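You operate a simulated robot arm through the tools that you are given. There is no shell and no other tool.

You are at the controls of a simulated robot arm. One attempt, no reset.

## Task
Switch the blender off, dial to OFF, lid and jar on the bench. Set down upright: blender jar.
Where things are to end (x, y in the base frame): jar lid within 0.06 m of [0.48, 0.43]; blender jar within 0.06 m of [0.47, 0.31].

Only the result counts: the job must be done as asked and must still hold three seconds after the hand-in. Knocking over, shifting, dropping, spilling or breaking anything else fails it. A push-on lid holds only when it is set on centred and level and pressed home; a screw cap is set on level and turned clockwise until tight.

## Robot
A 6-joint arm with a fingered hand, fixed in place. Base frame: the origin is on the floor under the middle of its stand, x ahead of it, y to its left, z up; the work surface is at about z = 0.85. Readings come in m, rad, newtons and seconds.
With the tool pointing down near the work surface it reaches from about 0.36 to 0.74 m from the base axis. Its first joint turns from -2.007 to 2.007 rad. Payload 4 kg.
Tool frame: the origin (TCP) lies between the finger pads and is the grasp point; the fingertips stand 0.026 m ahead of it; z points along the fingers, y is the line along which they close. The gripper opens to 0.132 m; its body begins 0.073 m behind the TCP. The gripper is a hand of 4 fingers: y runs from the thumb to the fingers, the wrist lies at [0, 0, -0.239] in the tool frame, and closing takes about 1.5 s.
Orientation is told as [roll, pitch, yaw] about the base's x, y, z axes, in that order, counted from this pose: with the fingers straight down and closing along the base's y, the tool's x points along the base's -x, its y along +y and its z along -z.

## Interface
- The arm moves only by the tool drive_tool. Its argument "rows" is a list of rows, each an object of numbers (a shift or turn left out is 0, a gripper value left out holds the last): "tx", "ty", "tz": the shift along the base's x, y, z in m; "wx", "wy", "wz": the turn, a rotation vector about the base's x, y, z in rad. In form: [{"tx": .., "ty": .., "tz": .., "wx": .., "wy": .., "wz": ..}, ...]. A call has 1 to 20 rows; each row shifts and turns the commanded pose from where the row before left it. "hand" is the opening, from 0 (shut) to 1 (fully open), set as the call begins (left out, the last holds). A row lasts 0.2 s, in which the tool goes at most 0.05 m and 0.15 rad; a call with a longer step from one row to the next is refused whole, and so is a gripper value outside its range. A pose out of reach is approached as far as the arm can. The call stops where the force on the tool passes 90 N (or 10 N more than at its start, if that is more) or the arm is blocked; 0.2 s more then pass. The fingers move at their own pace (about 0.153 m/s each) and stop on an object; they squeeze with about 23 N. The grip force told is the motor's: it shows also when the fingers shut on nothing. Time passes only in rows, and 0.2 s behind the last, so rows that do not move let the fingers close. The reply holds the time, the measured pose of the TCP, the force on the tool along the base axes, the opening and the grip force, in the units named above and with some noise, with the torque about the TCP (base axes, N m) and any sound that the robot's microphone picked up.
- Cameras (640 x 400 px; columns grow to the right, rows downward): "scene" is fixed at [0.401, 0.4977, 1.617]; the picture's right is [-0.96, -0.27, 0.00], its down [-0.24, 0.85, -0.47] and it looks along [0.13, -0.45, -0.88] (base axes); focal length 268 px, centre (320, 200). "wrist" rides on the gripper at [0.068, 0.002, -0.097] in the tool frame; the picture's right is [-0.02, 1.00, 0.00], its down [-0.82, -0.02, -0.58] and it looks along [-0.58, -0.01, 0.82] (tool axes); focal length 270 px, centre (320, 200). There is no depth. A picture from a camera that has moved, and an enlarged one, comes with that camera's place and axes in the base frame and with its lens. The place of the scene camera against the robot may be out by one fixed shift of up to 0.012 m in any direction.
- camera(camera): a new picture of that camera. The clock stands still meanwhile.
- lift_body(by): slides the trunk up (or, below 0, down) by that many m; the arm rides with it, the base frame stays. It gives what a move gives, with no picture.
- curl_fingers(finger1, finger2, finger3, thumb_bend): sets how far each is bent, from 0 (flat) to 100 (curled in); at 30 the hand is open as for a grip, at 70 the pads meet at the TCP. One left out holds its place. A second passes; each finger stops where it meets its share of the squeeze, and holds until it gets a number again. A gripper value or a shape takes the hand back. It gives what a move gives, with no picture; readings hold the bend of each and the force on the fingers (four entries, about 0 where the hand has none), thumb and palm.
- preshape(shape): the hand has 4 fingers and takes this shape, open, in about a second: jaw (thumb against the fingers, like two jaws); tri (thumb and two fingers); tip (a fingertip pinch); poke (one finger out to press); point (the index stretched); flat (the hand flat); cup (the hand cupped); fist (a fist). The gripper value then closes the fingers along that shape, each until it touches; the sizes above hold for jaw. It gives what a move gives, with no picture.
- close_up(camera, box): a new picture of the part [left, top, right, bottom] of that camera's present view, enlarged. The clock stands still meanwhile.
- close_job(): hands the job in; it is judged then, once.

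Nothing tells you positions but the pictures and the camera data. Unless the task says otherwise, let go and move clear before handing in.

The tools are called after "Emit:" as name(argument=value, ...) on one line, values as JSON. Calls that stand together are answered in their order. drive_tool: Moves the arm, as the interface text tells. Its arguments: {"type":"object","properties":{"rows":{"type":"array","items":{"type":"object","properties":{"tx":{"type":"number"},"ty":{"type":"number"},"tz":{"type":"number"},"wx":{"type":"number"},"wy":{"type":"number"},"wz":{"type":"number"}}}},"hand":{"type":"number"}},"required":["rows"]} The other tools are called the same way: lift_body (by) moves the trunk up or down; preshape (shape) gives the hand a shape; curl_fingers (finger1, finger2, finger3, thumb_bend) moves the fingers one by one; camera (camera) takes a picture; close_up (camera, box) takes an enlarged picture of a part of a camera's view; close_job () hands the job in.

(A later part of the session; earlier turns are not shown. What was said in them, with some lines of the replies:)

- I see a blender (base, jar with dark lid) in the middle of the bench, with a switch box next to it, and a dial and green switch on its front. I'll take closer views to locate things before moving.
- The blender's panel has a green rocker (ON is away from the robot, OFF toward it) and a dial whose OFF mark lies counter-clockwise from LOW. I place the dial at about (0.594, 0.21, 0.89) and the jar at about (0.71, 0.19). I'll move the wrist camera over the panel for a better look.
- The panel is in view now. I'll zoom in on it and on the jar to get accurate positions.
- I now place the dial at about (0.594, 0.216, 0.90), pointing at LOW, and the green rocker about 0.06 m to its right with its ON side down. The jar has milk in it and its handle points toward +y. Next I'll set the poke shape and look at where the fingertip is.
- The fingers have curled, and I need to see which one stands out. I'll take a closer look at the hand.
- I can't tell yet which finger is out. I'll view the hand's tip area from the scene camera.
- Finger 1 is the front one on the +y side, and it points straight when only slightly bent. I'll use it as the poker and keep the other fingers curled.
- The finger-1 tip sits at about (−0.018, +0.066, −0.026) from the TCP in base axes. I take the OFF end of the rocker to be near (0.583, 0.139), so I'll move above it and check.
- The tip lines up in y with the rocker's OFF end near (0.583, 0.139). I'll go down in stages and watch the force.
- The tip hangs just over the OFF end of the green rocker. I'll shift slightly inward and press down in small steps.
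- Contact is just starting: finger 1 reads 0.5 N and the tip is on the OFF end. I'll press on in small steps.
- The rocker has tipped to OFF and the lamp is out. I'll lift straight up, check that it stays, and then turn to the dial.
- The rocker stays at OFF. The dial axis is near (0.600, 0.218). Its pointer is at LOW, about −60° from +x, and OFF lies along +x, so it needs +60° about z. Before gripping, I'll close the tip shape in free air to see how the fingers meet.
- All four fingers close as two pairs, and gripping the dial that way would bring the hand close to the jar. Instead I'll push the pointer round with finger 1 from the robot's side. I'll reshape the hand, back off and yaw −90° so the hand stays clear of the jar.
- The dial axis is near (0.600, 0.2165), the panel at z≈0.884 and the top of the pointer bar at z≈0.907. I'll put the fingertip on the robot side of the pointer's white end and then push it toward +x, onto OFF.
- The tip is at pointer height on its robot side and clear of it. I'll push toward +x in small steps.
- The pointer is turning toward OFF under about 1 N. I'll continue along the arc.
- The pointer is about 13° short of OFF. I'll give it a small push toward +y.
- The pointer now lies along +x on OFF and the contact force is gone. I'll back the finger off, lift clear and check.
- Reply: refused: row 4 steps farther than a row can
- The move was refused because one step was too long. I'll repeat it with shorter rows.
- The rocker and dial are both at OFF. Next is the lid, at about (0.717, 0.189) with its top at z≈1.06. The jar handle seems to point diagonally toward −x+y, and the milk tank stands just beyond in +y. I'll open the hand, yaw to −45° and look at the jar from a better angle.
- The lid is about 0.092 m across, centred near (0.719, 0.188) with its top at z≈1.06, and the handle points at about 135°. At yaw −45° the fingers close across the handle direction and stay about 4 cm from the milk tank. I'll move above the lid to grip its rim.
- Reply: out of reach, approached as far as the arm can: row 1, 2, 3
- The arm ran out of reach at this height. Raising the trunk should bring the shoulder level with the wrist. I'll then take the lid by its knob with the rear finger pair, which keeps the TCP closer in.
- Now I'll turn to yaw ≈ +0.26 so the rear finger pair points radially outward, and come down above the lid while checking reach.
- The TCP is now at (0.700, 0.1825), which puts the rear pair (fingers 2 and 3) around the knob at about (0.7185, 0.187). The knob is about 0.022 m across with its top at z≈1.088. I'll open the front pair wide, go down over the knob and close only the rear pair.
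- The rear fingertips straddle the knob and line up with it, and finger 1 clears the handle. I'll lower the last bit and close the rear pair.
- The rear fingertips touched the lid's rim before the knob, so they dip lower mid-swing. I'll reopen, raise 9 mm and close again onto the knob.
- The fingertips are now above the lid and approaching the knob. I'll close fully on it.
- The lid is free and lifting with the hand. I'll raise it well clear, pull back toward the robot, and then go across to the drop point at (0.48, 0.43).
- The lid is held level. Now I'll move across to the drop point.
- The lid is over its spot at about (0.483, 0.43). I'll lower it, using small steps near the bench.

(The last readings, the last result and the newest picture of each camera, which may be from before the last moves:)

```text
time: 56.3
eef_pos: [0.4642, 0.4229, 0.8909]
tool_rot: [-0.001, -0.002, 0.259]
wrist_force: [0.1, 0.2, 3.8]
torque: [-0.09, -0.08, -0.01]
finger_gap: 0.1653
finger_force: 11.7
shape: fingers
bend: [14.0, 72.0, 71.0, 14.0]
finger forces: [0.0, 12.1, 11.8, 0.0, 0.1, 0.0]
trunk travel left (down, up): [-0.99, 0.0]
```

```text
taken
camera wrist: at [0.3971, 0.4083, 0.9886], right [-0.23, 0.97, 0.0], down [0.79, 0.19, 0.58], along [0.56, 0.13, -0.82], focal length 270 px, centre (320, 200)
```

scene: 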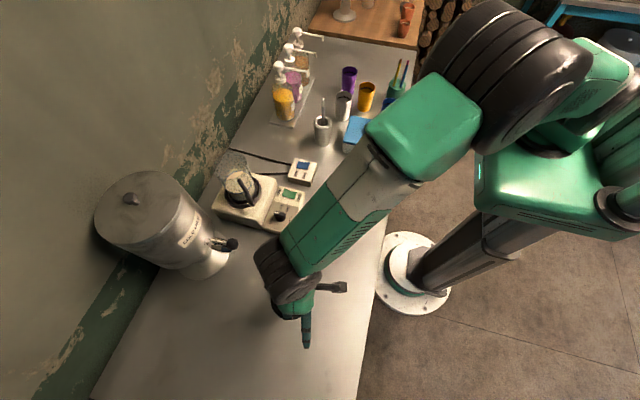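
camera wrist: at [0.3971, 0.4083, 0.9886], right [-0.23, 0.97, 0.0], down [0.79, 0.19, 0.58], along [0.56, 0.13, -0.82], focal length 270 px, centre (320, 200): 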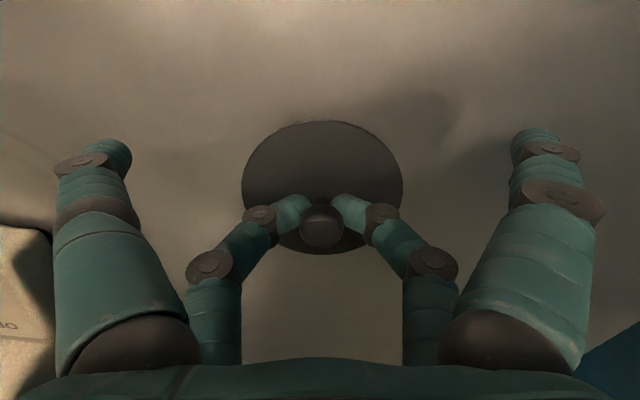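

The lid is touching the bench (3.8 N). I'll release the knob and lift straight up.

Emit:
curl_fingers(finger2=56, finger3=56)

Emit:
drive_tool(rows=[{"tz": 0.01}, {"tz": 0.02}, {"tz": 0.03}, {"tz": 0.04}, {"tz": 0.05}, {"tz": 0.05}, {}])

Emit:
camera(camera="wrist")

Emit:
camera(camera="scene")

```text
time: 57.3
eef_pos: [0.4641, 0.4236, 0.8915]
tool_rot: [0.001, -0.001, 0.258]
wrist_force: [3.6, 0.8, 15.7]
torque: [0.2, -0.47, -0.01]
finger_gap: 0.1654
finger_force: 8.0
shape: fingers
bend: [14.0, 69.0, 69.0, 14.0]
finger forces: [0.0, 8.2, 7.4, 0.0, 0.0, 0.0]
trunk travel left (down, up): [-0.99, 0.0]
```

```text
time: 58.9
eef_pos: [0.4624, 0.4259, 1.09]
tool_rot: [0.0, 0.0, 0.259]
wrist_force: [0.2, 0.4, 0.3]
torque: [0.0, -0.03, 0.0]
finger_gap: 0.1653
finger_force: 0.1
shape: fingers
bend: [14.0, 56.0, 56.0, 14.0]
finger forces: [0.1, 0.0, 0.1, 0.0, 0.1, 0.0]
trunk travel left (down, up): [-0.99, 0.0]
```

```text
taken
camera wrist: at [0.3951, 0.4095, 1.1877], right [-0.23, 0.97, 0.0], down [0.79, 0.19, 0.58], along [0.56, 0.13, -0.82], focal length 270 px, centre (320, 200)
```

wrist: 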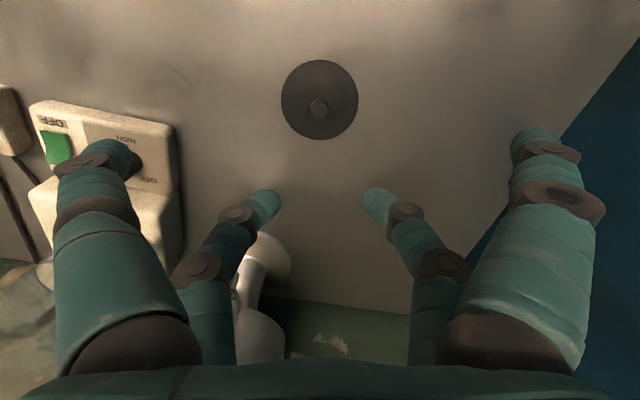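

```text
taken
```

scene: 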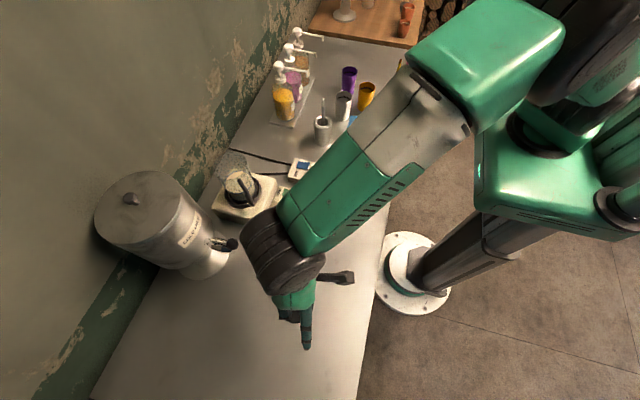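

The lid rests on the bench at about (0.481, 0.430). Next is the open jar. I'll open the hand, turn to yaw ≈ −30° so the fingers avoid the handle, and look down at the jar.

Emit:
drive_tool(rows=[{"tz": 0.04, "wz": -0.1303}, {"tz": 0.04, "wz": -0.1303}, {"tz": 0.04, "wz": -0.1303}, {"ty": -0.04, "wz": -0.1303}, {"ty": -0.04, "wz": -0.1303}, {"ty": -0.04, "wz": -0.1303}, {"ty": -0.04}, {"ty": -0.02, "tx": 0.03}, {"tx": 0.04}, {"tx": 0.04}, {}])

Emit:
preshape(shape="jaw")

Emit:
camera(camera="wrist")

Emit:
camera(camera="scene")

```text
time: 61.3
eef_pos: [0.5744, 0.2451, 1.2117]
tool_rot: [0.001, -0.001, -0.524]
wrist_force: [-0.9, 0.1, -0.1]
torque: [0.04, -0.02, 0.0]
finger_gap: 0.1657
finger_force: 0.0
shape: fingers
bend: [14.0, 56.0, 56.0, 14.0]
finger forces: [0.0, 0.1, 0.0, 0.0, 0.0, 0.0]
trunk travel left (down, up): [-0.99, 0.0]
```

```text
time: 62.2
eef_pos: [0.575, 0.244, 1.2104]
tool_rot: [-0.001, 0.0, -0.524]
wrist_force: [0.4, 0.6, 0.9]
torque: [-0.01, -0.01, 0.03]
finger_gap: 0.132
finger_force: 0.1
shape: jaw
bend: [30.0, 30.0, 30.0, 30.0]
finger forces: [0.1, 0.0, 0.1, 0.0, 0.0, 0.0]
trunk travel left (down, up): [-0.99, 0.0]
```

```text
taken
camera wrist: at [0.5155, 0.2805, 1.3086], right [0.52, 0.85, 0.0], down [0.7, -0.43, 0.58], along [0.49, -0.3, -0.82], focal length 270 px, centre (320, 200)
```

wrist: 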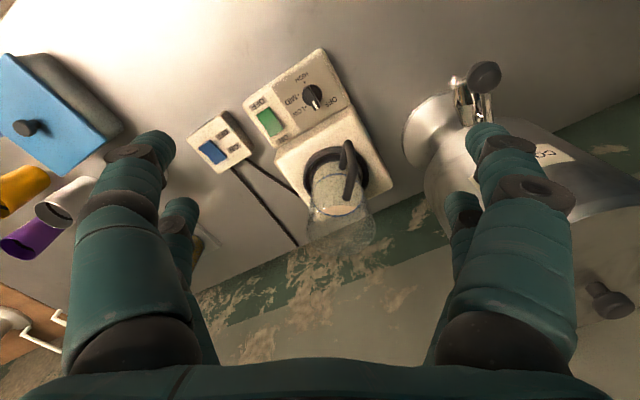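

```text
taken
```

scene: 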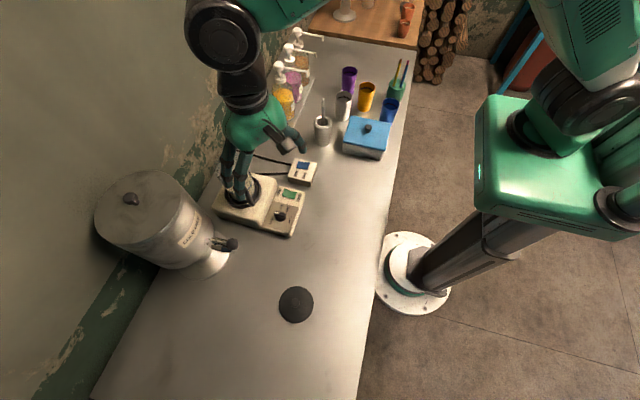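

Emit:
close_up(camera="wrist", box=[260, 110, 420, 260])

Emit:
close_up(camera="scene", box=[190, 130, 290, 230])

```text
2.67 times, centred on (340, 185) of wrist
camera zoom: at [0.5155, 0.2805, 1.3086], right [0.52, 0.85, 0.0], down [0.7, -0.43, 0.58], along [0.49, -0.3, -0.82], focal length 721 px, centre (267, 240)
```

zoom: 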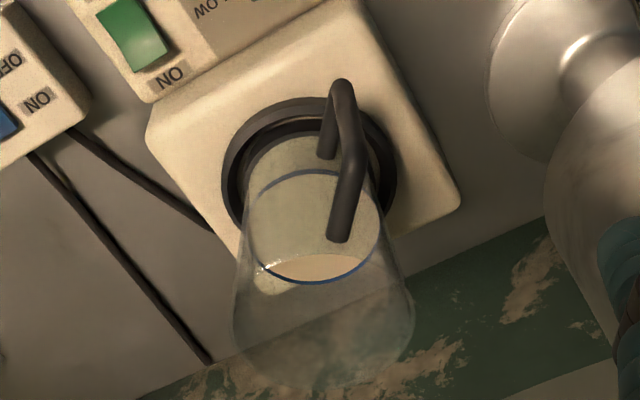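

```text
4.00 times, centred on (240, 180) of scene
camera zoom: at [0.401, 0.4977, 1.617], right [-0.96, -0.27, 0.0], down [-0.24, 0.85, -0.47], along [0.13, -0.45, -0.88], focal length 1073 px, centre (640, 280)
```

zoom: 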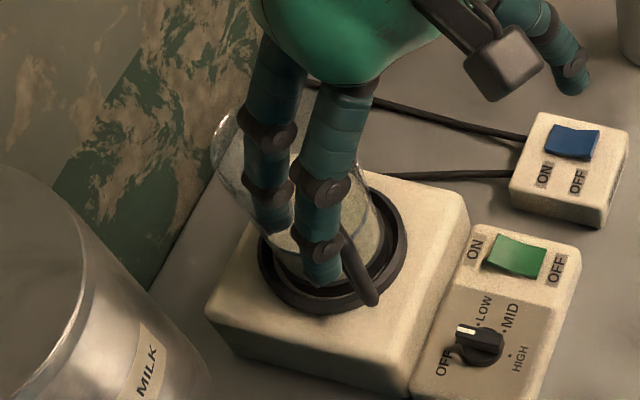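

The open jar's axis is near (0.718, 0.188). Its rim is at z≈1.06 and about 0.085 m across, and the handle is at 134°. To stay in reach I'll lean the hand back about 11° around its closing axis and use a slightly narrowed opening.

Emit:
drive_tool(hand=0.85, rows=[{"wx": -0.05, "wy": -0.0866}, {"wx": -0.05, "wy": -0.0866}, {"tx": 0.0286, "ty": -0.0112, "tz": -0.01}, {"tx": 0.0286, "ty": -0.0112, "tz": -0.01}, {"tx": 0.0286, "ty": -0.0112, "tz": -0.01}, {"tx": 0.0286, "ty": -0.0112, "tz": -0.01}, {"tx": 0.0286, "ty": -0.0112, "tz": -0.01}, {}, {}])

Emit:
camera(camera="wrist")

Emit:
camera(camera="scene")

```text
time: 64.2
eef_pos: [0.7159, 0.1888, 1.1587]
tool_rot: [-0.001, -0.2, -0.524]
wrist_force: [-0.2, 0.2, -0.1]
torque: [-0.01, 0.0, 0.0]
finger_gap: 0.1121
finger_force: 0.0
shape: jaw
bend: [54.0, 54.0, 54.0, 38.0]
finger forces: [0.0, 0.0, 0.1, 0.1, 0.1, 0.0]
trunk travel left (down, up): [-0.99, 0.0]
```

```text
taken
camera wrist: at [0.6417, 0.2334, 1.2413], right [0.52, 0.85, 0.01], down [0.58, -0.36, 0.73], along [0.62, -0.38, -0.69], focal length 270 px, centre (320, 200)
```

wrist: 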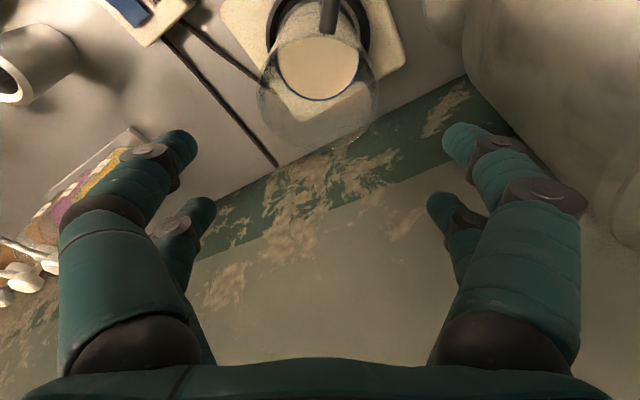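

```text
taken
```

scene: 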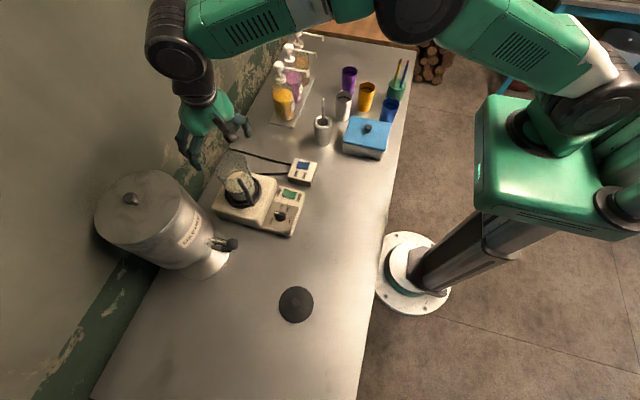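

Emit:
close_up(camera="wrist", box=[230, 0, 410, 170])

Emit:
close_up(camera="scene", box=[150, 90, 290, 230])

```text
2.35 times, centred on (320, 85) of wrist
camera zoom: at [0.6417, 0.2334, 1.2413], right [0.52, 0.85, 0.01], down [0.58, -0.36, 0.73], along [0.62, -0.38, -0.69], focal length 636 px, centre (320, 471)
```

zoom: 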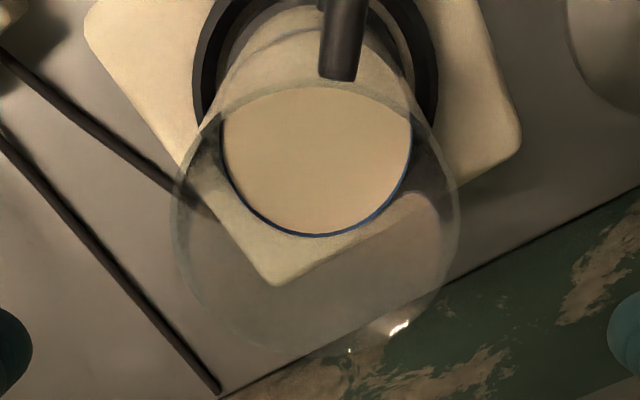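

```text
2.86 times, centred on (220, 160) of scene
camera zoom: at [0.401, 0.4977, 1.617], right [-0.96, -0.27, 0.0], down [-0.24, 0.85, -0.47], along [0.13, -0.45, -0.88], focal length 766 px, centre (606, 314)
```

zoom: 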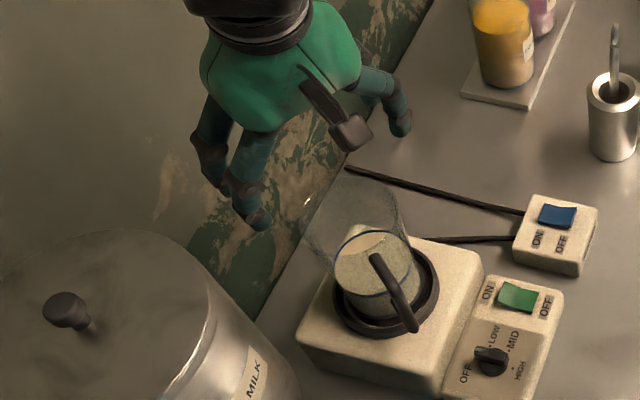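

The TCP is at (0.716, 0.189), over the jar axis. I'll lower in two stages and check clearance at the rim in between.

Emit:
drive_tool(rows=[{"tz": -0.025}, {"tz": -0.025}, {"tz": -0.015}, {}])

Emit:
camera(camera="wrist")

Emit:
close_up(camera="scene", box=[170, 120, 290, 230])

```text
time: 65.2
eef_pos: [0.7167, 0.1883, 1.0952]
tool_rot: [0.001, -0.201, -0.525]
wrist_force: [-0.1, -0.5, -0.2]
torque: [-0.02, 0.0, -0.02]
finger_gap: 0.1126
finger_force: 0.0
shape: jaw
bend: [54.0, 54.0, 54.0, 38.0]
finger forces: [0.0, 0.0, 0.0, 0.1, 0.1, 0.0]
trunk travel left (down, up): [-0.99, 0.0]
```

```text
taken
camera wrist: at [0.6412, 0.2321, 1.1775], right [0.52, 0.85, 0.01], down [0.58, -0.36, 0.73], along [0.62, -0.38, -0.69], focal length 270 px, centre (320, 200)
```

wrist: 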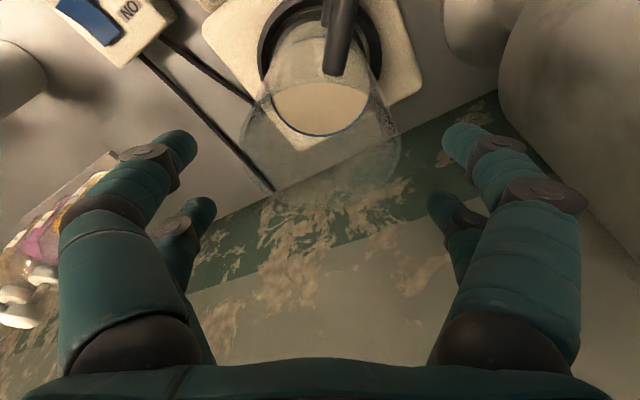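

```text
3.64 times, centred on (230, 175) of scene
camera zoom: at [0.401, 0.4977, 1.617], right [-0.96, -0.27, 0.0], down [-0.24, 0.85, -0.47], along [0.13, -0.45, -0.88], focal length 975 px, centre (647, 291)
```

zoom: 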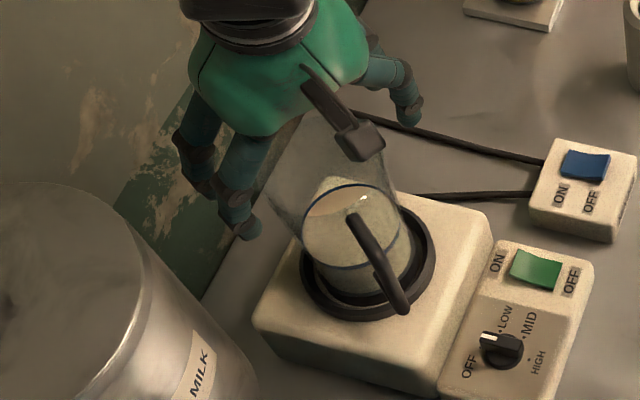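

The fingers straddle the jar with clearance on both sides, and the camera bracket should pass about 2 cm above the handle. I'll lower to grip height.

Emit:
drive_tool(rows=[{"tz": -0.02}, {"tz": -0.02}, {"tz": -0.02}, {}])

Emit:
close_up(camera="scene", box=[180, 130, 280, 230])

Emit:
camera(camera="wrist")

```text
time: 66.2
eef_pos: [0.718, 0.1893, 1.0365]
tool_rot: [0.0, -0.201, -0.525]
wrist_force: [0.4, 0.4, 0.3]
torque: [0.0, -0.01, -0.01]
finger_gap: 0.1123
finger_force: 0.1
shape: jaw
bend: [54.0, 54.0, 54.0, 38.0]
finger forces: [0.0, 0.0, 0.0, 0.2, 0.0, 0.1]
trunk travel left (down, up): [-0.99, 0.0]
```

```text
4.00 times, centred on (230, 180) of scene
camera zoom: at [0.401, 0.4977, 1.617], right [-0.96, -0.27, 0.0], down [-0.24, 0.85, -0.47], along [0.13, -0.45, -0.88], focal length 1073 px, centre (680, 280)
```

zoom: 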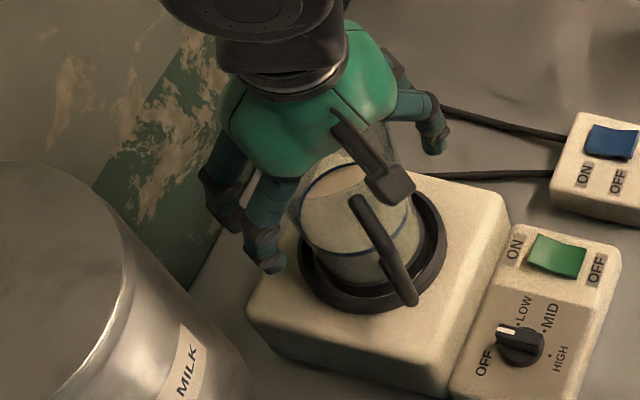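

```text
taken
camera wrist: at [0.6427, 0.2329, 1.1173], right [0.52, 0.85, 0.01], down [0.58, -0.36, 0.73], along [0.62, -0.38, -0.69], focal length 270 px, centre (320, 200)
```

wrist: 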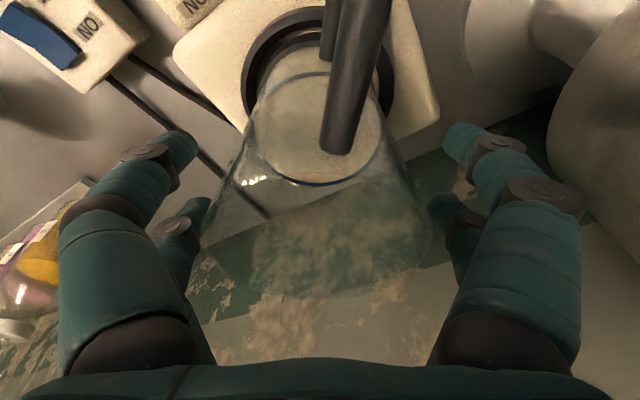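

Emit:
drive_tool(rows=[{"tz": -0.012}, {"tz": -0.01}, {}])

Emit:
drive_tool(hand=0.0, rows=[{}, {}, {}, {}, {}, {}, {}, {}])

Emit:
camera(camera="wrist")

Emit:
close_up(camera="scene", box=[180, 130, 280, 230])

```text
time: 67.0
eef_pos: [0.7174, 0.1877, 1.0126]
tool_rot: [0.0, -0.201, -0.526]
wrist_force: [-0.6, 1.3, 0.0]
torque: [-0.03, -0.03, -0.02]
finger_gap: 0.1124
finger_force: 0.1
shape: jaw
bend: [54.0, 54.0, 54.0, 38.0]
finger forces: [0.0, 0.1, 0.3, 0.0, 0.0, 0.0]
trunk travel left (down, up): [-0.99, 0.0]
```

```text
time: 68.8
eef_pos: [0.7168, 0.1879, 1.0129]
tool_rot: [-0.001, -0.201, -0.524]
wrist_force: [-0.3, 0.0, 1.5]
torque: [0.02, -0.05, -0.01]
finger_gap: 0.0673
finger_force: 22.5
shape: jaw
bend: [72.0, 73.0, 73.0, 70.0]
finger forces: [22.3, 25.6, 26.4, 0.1, 22.2, 0.0]
trunk travel left (down, up): [-0.99, 0.0]
```

```text
taken
camera wrist: at [0.6423, 0.2322, 1.0951], right [0.52, 0.85, 0.01], down [0.58, -0.36, 0.73], along [0.62, -0.38, -0.69], focal length 270 px, centre (320, 200)
```

wrist: 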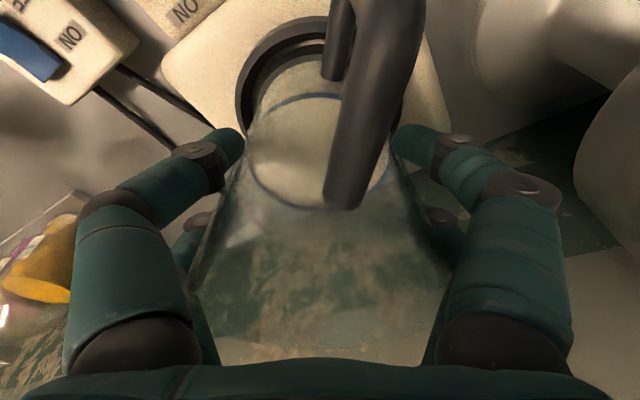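

```text
4.00 times, centred on (230, 180) of scene
camera zoom: at [0.401, 0.4977, 1.617], right [-0.96, -0.27, 0.0], down [-0.24, 0.85, -0.47], along [0.13, -0.45, -0.88], focal length 1073 px, centre (680, 280)
```

zoom: 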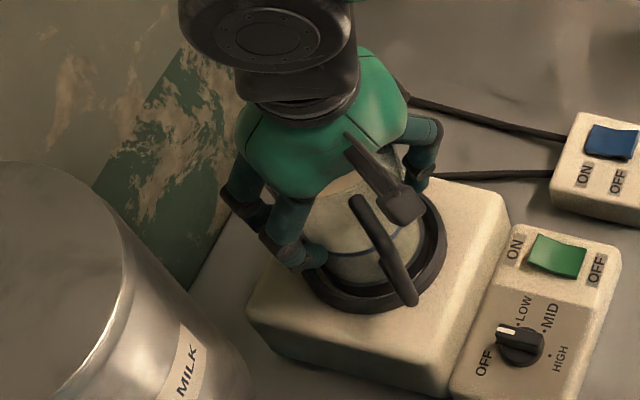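

The jar is gripped firmly on all sides, with about 22–26 N on each finger. I'll lift it slowly and watch the load.

Emit:
drive_tool(rows=[{"tz": 0.004}, {"tz": 0.004}, {"tz": 0.004}, {}])

Emit:
close_up(camera="scene", box=[180, 130, 280, 230])

```text
time: 69.8
eef_pos: [0.7178, 0.1875, 1.0244]
tool_rot: [-0.001, -0.197, -0.525]
wrist_force: [0.2, 0.6, -2.8]
torque: [-0.02, 0.01, -0.01]
finger_gap: 0.0672
finger_force: 22.9
shape: jaw
bend: [72.0, 73.0, 73.0, 70.0]
finger forces: [22.4, 25.4, 25.7, 0.1, 22.3, 0.0]
trunk travel left (down, up): [-0.99, 0.0]
```

```text
4.00 times, centred on (230, 180) of scene
camera zoom: at [0.401, 0.4977, 1.617], right [-0.96, -0.27, 0.0], down [-0.24, 0.85, -0.47], along [0.13, -0.45, -0.88], focal length 1073 px, centre (680, 280)
```

zoom: 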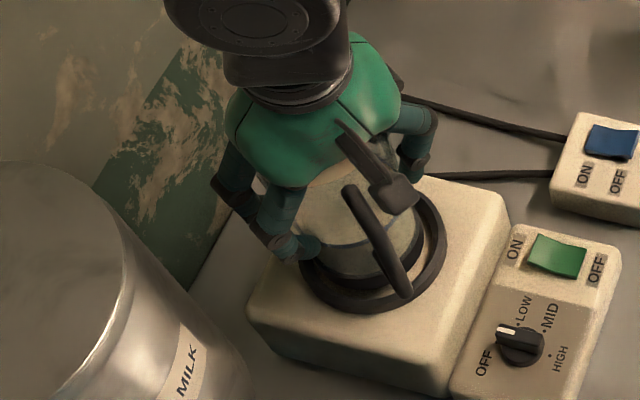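

The jar is lifting freely at about 3 N. I'll raise it further and then bring it back gently toward the robot.

Emit:
drive_tool(rows=[{"tz": 0.006}, {"tz": 0.01}, {"tz": 0.012}, {"tz": 0.014}, {"tz": 0.014}, {"tz": 0.01}, {"tz": 0.005}, {}])

Emit:
close_up(camera="scene", box=[160, 110, 300, 250])

```text
time: 71.6
eef_pos: [0.7177, 0.189, 1.0955]
tool_rot: [0.0, -0.199, -0.523]
wrist_force: [0.2, 0.0, -3.7]
torque: [0.0, 0.02, 0.02]
finger_gap: 0.0672
finger_force: 22.7
shape: jaw
bend: [72.0, 73.0, 73.0, 70.0]
finger forces: [22.4, 25.4, 25.6, 0.0, 22.2, 0.0]
trunk travel left (down, up): [-0.99, 0.0]
```

```text
2.86 times, centred on (230, 180) of scene
camera zoom: at [0.401, 0.4977, 1.617], right [-0.96, -0.27, 0.0], down [-0.24, 0.85, -0.47], along [0.13, -0.45, -0.88], focal length 766 px, centre (577, 257)
```

zoom: 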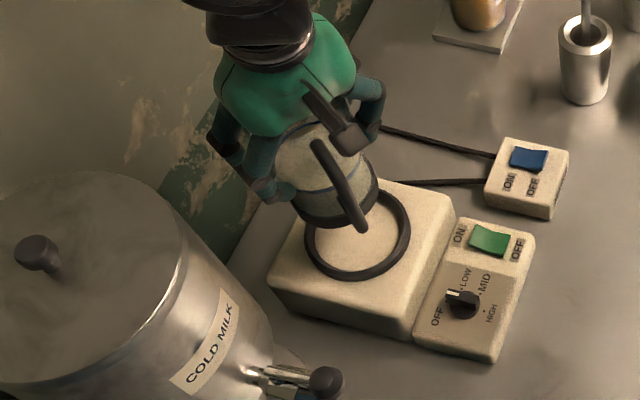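

The jar is clear of the base and level. I'll carry it slowly to (0.466, 0.295), well inside the tolerance and a bit away from the lid.

Emit:
drive_tool(rows=[{"tx": -0.008}, {"tx": -0.014}, {"tx": -0.02}, {"tx": -0.02}, {"tx": -0.02}, {"tx": -0.02}, {"tx": -0.014}, {"tx": -0.014, "ty": 0.008}, {"tx": -0.018, "ty": 0.012}, {"tx": -0.018, "ty": 0.014}, {"tx": -0.018, "ty": 0.014}, {"tx": -0.018, "ty": 0.014}, {"tx": -0.018, "ty": 0.014}, {"tx": -0.016, "ty": 0.014}, {"tx": -0.01, "ty": 0.009}, {"tx": -0.006, "ty": 0.006}, {}])

Emit:
camera(camera="scene")

Emit:
camera(camera="wrist")

```text
time: 75.2
eef_pos: [0.4647, 0.295, 1.0963]
tool_rot: [0.0, -0.198, -0.525]
wrist_force: [-0.2, -0.4, -3.7]
torque: [-0.03, 0.01, -0.01]
finger_gap: 0.0673
finger_force: 23.0
shape: jaw
bend: [72.0, 73.0, 73.0, 70.0]
finger forces: [22.5, 25.3, 25.4, 0.0, 22.2, 0.0]
trunk travel left (down, up): [-0.99, 0.0]
```

```text
taken
```

scene: 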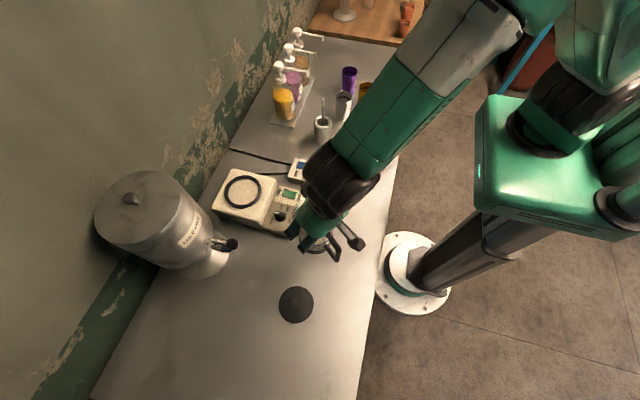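

```text
taken
camera wrist: at [0.3908, 0.3395, 1.1783], right [0.52, 0.85, 0.01], down [0.58, -0.36, 0.73], along [0.62, -0.38, -0.69], focal length 270 px, centre (320, 200)
```

wrist: 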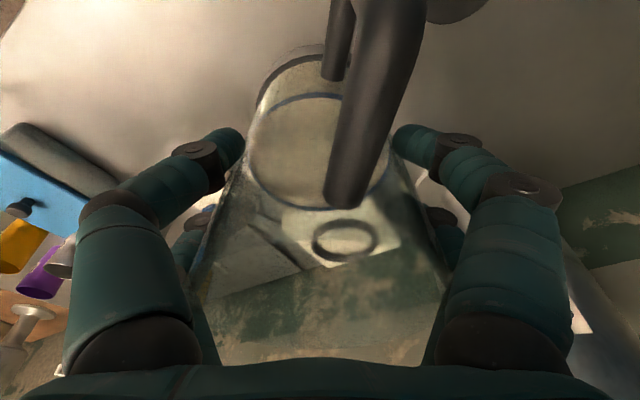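

The jar hangs over its spot at (0.465, 0.295). I'll lower it, taking small steps near the bench.

Emit:
drive_tool(rows=[{"tz": -0.006}, {"tz": -0.012}, {"tz": -0.016}, {"tz": -0.018}, {"tz": -0.018}, {"tz": -0.018}, {"tz": -0.016}, {"tz": -0.012}, {"tz": -0.007}, {}])

Emit:
drive_tool(rows=[{"tz": -0.005}, {"tz": -0.005}, {}])

Emit:
close_up(camera="scene", box=[250, 180, 390, 320])

```text
time: 77.4
eef_pos: [0.4654, 0.2926, 0.9737]
tool_rot: [0.001, -0.2, -0.525]
wrist_force: [-0.5, -0.7, -3.1]
torque: [0.03, -0.02, 0.01]
finger_gap: 0.0671
finger_force: 23.0
shape: jaw
bend: [72.0, 73.0, 73.0, 70.0]
finger forces: [22.3, 25.3, 25.4, 0.0, 22.2, 0.0]
trunk travel left (down, up): [-0.99, 0.0]
```

```text
time: 78.2
eef_pos: [0.4645, 0.2925, 0.9637]
tool_rot: [0.001, -0.198, -0.523]
wrist_force: [-0.4, -0.5, -3.2]
torque: [0.01, -0.02, 0.0]
finger_gap: 0.0673
finger_force: 22.6
shape: jaw
bend: [72.0, 73.0, 73.0, 70.0]
finger forces: [22.3, 25.3, 25.5, 0.0, 22.2, 0.0]
trunk travel left (down, up): [-0.99, 0.0]
```

```text
2.86 times, centred on (320, 250) of scene
camera zoom: at [0.401, 0.4977, 1.617], right [-0.96, -0.27, 0.0], down [-0.24, 0.85, -0.47], along [0.13, -0.45, -0.88], focal length 766 px, centre (320, 57)
```

zoom: 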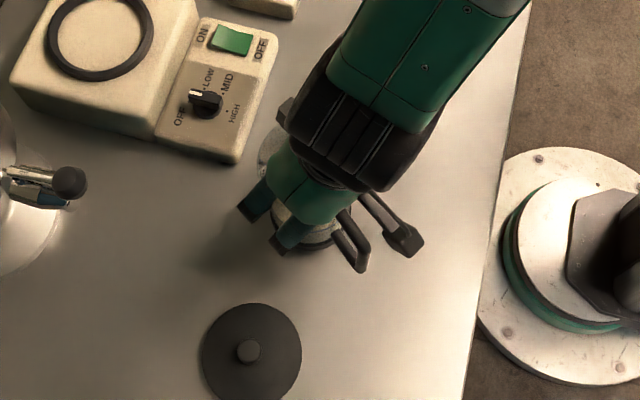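

Emit:
drive_tool(rows=[{"tz": -0.005}, {"tz": -0.004}, {}])

Emit:
drive_tool(rows=[{"tz": -0.004}, {}])

Emit:
drive_tool(rows=[{"tz": -0.004}, {}])

Emit:
drive_tool(rows=[{"tz": -0.003}, {}])

```text
time: 79.0
eef_pos: [0.4653, 0.2928, 0.9549]
tool_rot: [0.0, -0.199, -0.524]
wrist_force: [0.0, 0.1, -3.0]
torque: [-0.02, 0.01, 0.01]
finger_gap: 0.0672
finger_force: 22.9
shape: jaw
bend: [72.0, 73.0, 73.0, 70.0]
finger forces: [22.4, 25.4, 25.5, 0.0, 22.2, 0.1]
trunk travel left (down, up): [-0.99, 0.0]
```

```text
time: 79.6
eef_pos: [0.4656, 0.2948, 0.951]
tool_rot: [-0.001, -0.199, -0.526]
wrist_force: [0.1, 0.2, -3.4]
torque: [-0.01, 0.02, 0.02]
finger_gap: 0.067
finger_force: 22.5
shape: jaw
bend: [72.0, 73.0, 73.0, 70.0]
finger forces: [22.4, 25.2, 25.4, 0.1, 22.2, 0.0]
trunk travel left (down, up): [-0.99, 0.0]
```

```text
time: 80.2
eef_pos: [0.4652, 0.2936, 0.9473]
tool_rot: [0.001, -0.199, -0.526]
wrist_force: [0.2, 0.3, -3.5]
torque: [0.02, -0.02, 0.0]
finger_gap: 0.0669
finger_force: 23.3
shape: jaw
bend: [72.0, 73.0, 73.0, 70.0]
finger forces: [22.4, 25.2, 25.3, 0.1, 22.2, 0.1]
trunk travel left (down, up): [-0.99, 0.0]
```

```text
time: 80.8
eef_pos: [0.4657, 0.2956, 0.944]
tool_rot: [-0.002, -0.197, -0.524]
wrist_force: [-0.2, 0.2, -3.4]
torque: [-0.03, 0.01, -0.01]
finger_gap: 0.0669
finger_force: 22.7
shape: jaw
bend: [72.0, 73.0, 73.0, 70.0]
finger forces: [22.4, 25.3, 25.5, 0.0, 22.1, 0.0]
trunk travel left (down, up): [-0.99, 0.0]
```

No contact yet at TCP z = 0.944, so I'll continue down in small steps.

Emit:
drive_tool(rows=[{"tz": -0.003}, {}])

Emit:
drive_tool(rows=[{"tz": -0.003}, {}])

Emit:
drive_tool(rows=[{"tz": -0.003}, {}])

```text
time: 81.4
eef_pos: [0.4651, 0.2948, 0.9395]
tool_rot: [0.0, -0.201, -0.524]
wrist_force: [-0.1, -0.1, -3.1]
torque: [-0.01, 0.0, 0.0]
finger_gap: 0.0674
finger_force: 23.2
shape: jaw
bend: [72.0, 73.0, 73.0, 70.0]
finger forces: [22.4, 25.3, 25.4, 0.0, 22.1, 0.1]
trunk travel left (down, up): [-0.99, 0.0]
```

```text
time: 82.0
eef_pos: [0.4648, 0.2958, 0.9375]
tool_rot: [0.002, -0.201, -0.527]
wrist_force: [-0.7, 1.1, 3.9]
torque: [-0.09, 0.05, -0.03]
finger_gap: 0.0668
finger_force: 23.1
shape: jaw
bend: [72.0, 73.0, 73.0, 70.0]
finger forces: [22.6, 26.1, 26.1, 0.0, 22.6, 0.0]
trunk travel left (down, up): [-0.99, 0.0]
```

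```text
time: 82.6
eef_pos: [0.4655, 0.2937, 0.9379]
tool_rot: [0.006, -0.2, -0.525]
wrist_force: [0.2, 3.7, 27.2]
torque: [-0.43, 0.26, -0.02]
finger_gap: 0.0667
finger_force: 22.9
shape: jaw
bend: [72.0, 73.0, 73.0, 70.0]
finger forces: [23.3, 31.8, 29.2, 0.1, 24.4, 0.0]
trunk travel left (down, up): [-0.99, 0.0]
```

The jar is on the bench, with 27 N after the last step. I'll ease back up to take the pressure off and then open the hand.

Emit:
drive_tool(rows=[{"tz": 0.0025}, {}])

Emit:
drive_tool(hand=0.8, rows=[{}, {}, {}, {}, {}])

Emit:
camera(camera="wrist")

Emit:
close_up(camera="scene", box=[250, 180, 390, 320])

```text
time: 83.2
eef_pos: [0.4643, 0.2938, 0.937]
tool_rot: [-0.001, -0.201, -0.526]
wrist_force: [2.7, 2.8, 15.8]
torque: [0.0, -0.03, 0.0]
finger_gap: 0.0668
finger_force: 23.5
shape: jaw
bend: [72.0, 73.0, 73.0, 70.0]
finger forces: [24.0, 31.0, 27.3, 0.0, 23.0, 0.0]
trunk travel left (down, up): [-0.99, 0.0]
```

```text
time: 84.4
eef_pos: [0.4648, 0.2934, 0.936]
tool_rot: [0.001, -0.198, -0.522]
wrist_force: [-0.4, 0.1, 0.2]
torque: [0.02, 0.0, 0.0]
finger_gap: 0.1053
finger_force: 0.0
shape: jaw
bend: [59.0, 59.0, 59.0, 45.0]
finger forces: [0.1, 0.1, 0.4, 0.0, 0.1, 0.0]
trunk travel left (down, up): [-0.99, 0.0]
```

```text
taken
camera wrist: at [0.3906, 0.3376, 1.0194], right [0.52, 0.85, 0.0], down [0.58, -0.36, 0.73], along [0.62, -0.38, -0.69], focal length 270 px, centre (320, 200)
```

wrist: 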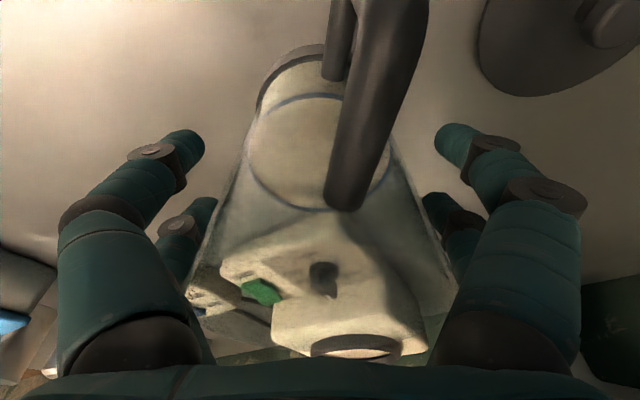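

```text
2.86 times, centred on (320, 250) of scene
camera zoom: at [0.401, 0.4977, 1.617], right [-0.96, -0.27, 0.0], down [-0.24, 0.85, -0.47], along [0.13, -0.45, -0.88], focal length 766 px, centre (320, 57)
```

zoom: 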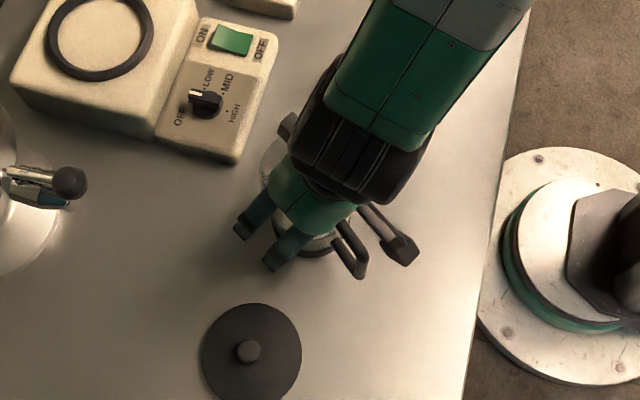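

The jar stands on its own and the fingers are free. I'll open slightly more and lift straight up, clear of the jar.

Emit:
drive_tool(hand=0.92, rows=[{}, {}, {"tz": 0.01}, {"tz": 0.02}, {"tz": 0.025}, {"tz": 0.03}, {"tz": 0.03}, {"tz": 0.03}, {"tz": 0.03}, {"tz": 0.03}, {}])

Emit:
camera(camera="wrist")

Emit:
camera(camera="scene")

```text
time: 86.8
eef_pos: [0.4658, 0.2936, 1.1421]
tool_rot: [0.0, -0.198, -0.523]
wrist_force: [0.3, 0.1, 0.0]
torque: [-0.02, 0.0, 0.01]
finger_gap: 0.1215
finger_force: 0.0
shape: jaw
bend: [45.0, 45.0, 45.0, 31.0]
finger forces: [0.1, 0.0, 0.0, 0.1, 0.0, 0.1]
trunk travel left (down, up): [-0.99, 0.0]
```

```text
taken
camera wrist: at [0.3907, 0.3378, 1.2232], right [0.52, 0.85, 0.0], down [0.58, -0.36, 0.73], along [0.62, -0.38, -0.69], focal length 270 px, centre (320, 200)
```

wrist: 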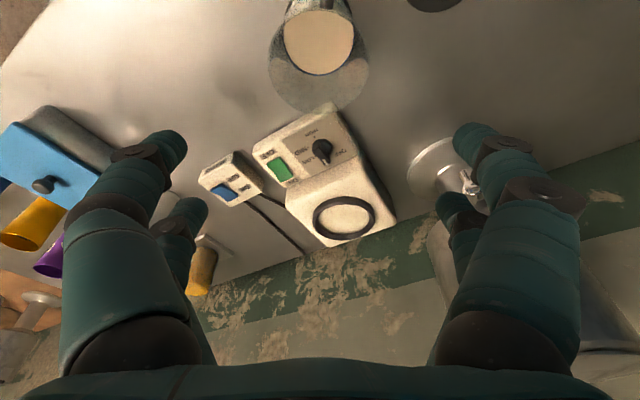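

```text
taken
```

scene: 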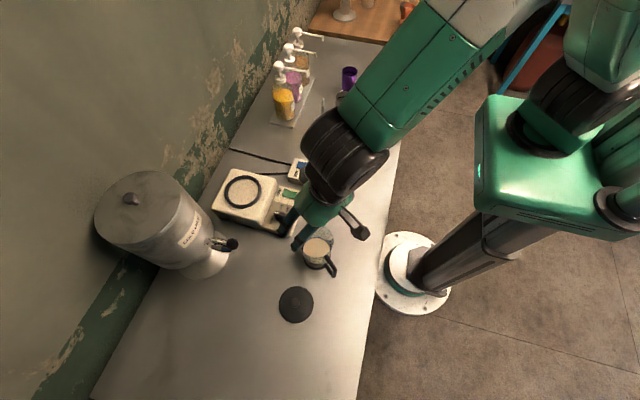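

The jar is upright on the bench. I'll move the arm clear of the work area and make a final check.

Emit:
drive_tool(rows=[{"tz": 0.04}, {"tz": 0.04}, {"tz": 0.04}, {"ty": -0.04}, {"ty": -0.04}, {"ty": -0.04}, {"ty": -0.04}, {"ty": -0.04}, {"ty": -0.04}, {"ty": -0.04}, {"ty": -0.04}, {}])

Emit:
camera(camera="scene")

Emit:
close_up(camera="scene", box=[200, 150, 380, 340])

Emit:
close_up(camera="scene", box=[245, 170, 325, 240])

```text
time: 89.4
eef_pos: [0.4646, -0.0266, 1.2612]
tool_rot: [0.0, -0.2, -0.524]
wrist_force: [0.4, -0.2, 0.3]
torque: [-0.02, -0.02, -0.04]
finger_gap: 0.1217
finger_force: 0.1
shape: jaw
bend: [45.0, 45.0, 45.0, 31.0]
finger forces: [0.0, 0.0, 0.0, 0.0, 0.0, 0.0]
trunk travel left (down, up): [-0.99, 0.0]
```

```text
taken
```

scene: 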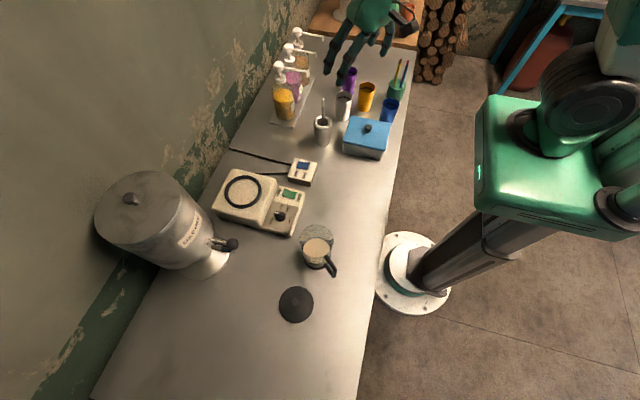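

```text
2.11 times, centred on (290, 245) of scene
camera zoom: at [0.401, 0.4977, 1.617], right [-0.96, -0.27, 0.0], down [-0.24, 0.85, -0.47], along [0.13, -0.45, -0.88], focal length 564 px, centre (383, 105)
```

zoom: 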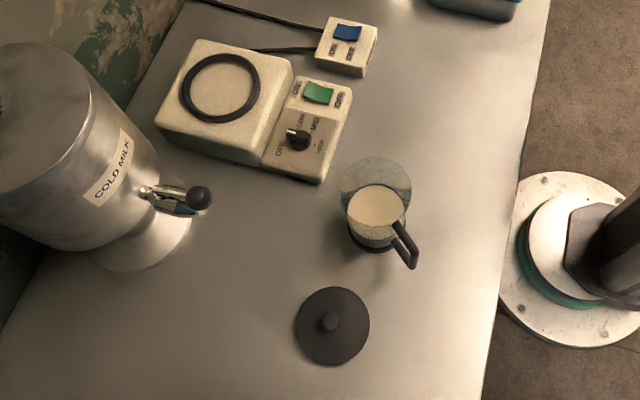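

```text
5.71 times, centred on (285, 205) of scene
camera zoom: at [0.401, 0.4977, 1.617], right [-0.96, -0.27, 0.0], down [-0.24, 0.85, -0.47], along [0.13, -0.45, -0.88], focal length 1532 px, centre (520, 171)
```

zoom: 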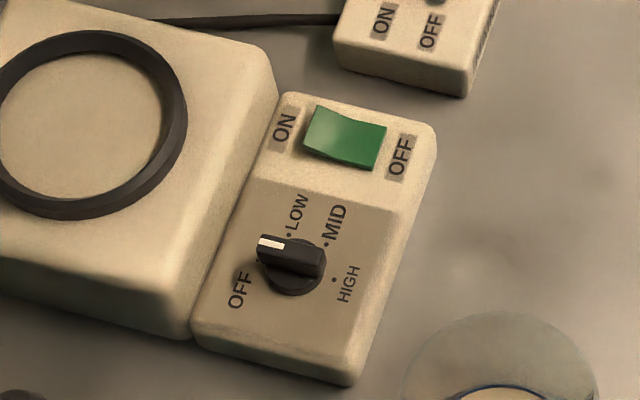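

The final check shows the green rocker at OFF with the lamp out, and the dial pointing at OFF. The lid is on the bench at about (0.48, 0.43) and the jar stands upright with its milk at about (0.465, 0.295). Nothing else has moved and the arm is clear, so I'm handing in the job.

Emit:
close_job()

```text
The job is handed in.
```

The job is handed in, and the last pictures showed everything as asked. No verdict came back from the hand-in, so I can't confirm how it was judged.

- **Switch:** the green rocker on the blender is at OFF and the lamp on the base is out. I left the separate mains switch alone.
- **Dial:** it points at OFF.
- **Lid:** it lies on the bench at about (0.48, 0.43), knob up.
- **Jar:** it stands upright on the bench at about (0.465, 0.295), with the milk still in it. One scene-camera estimate put it nearer (0.466, 0.324). Both are within 0.06 m of the target.

In the final pictures nothing else looked moved or spilled. The hand was open and the arm clear of the work area before the hand-in.
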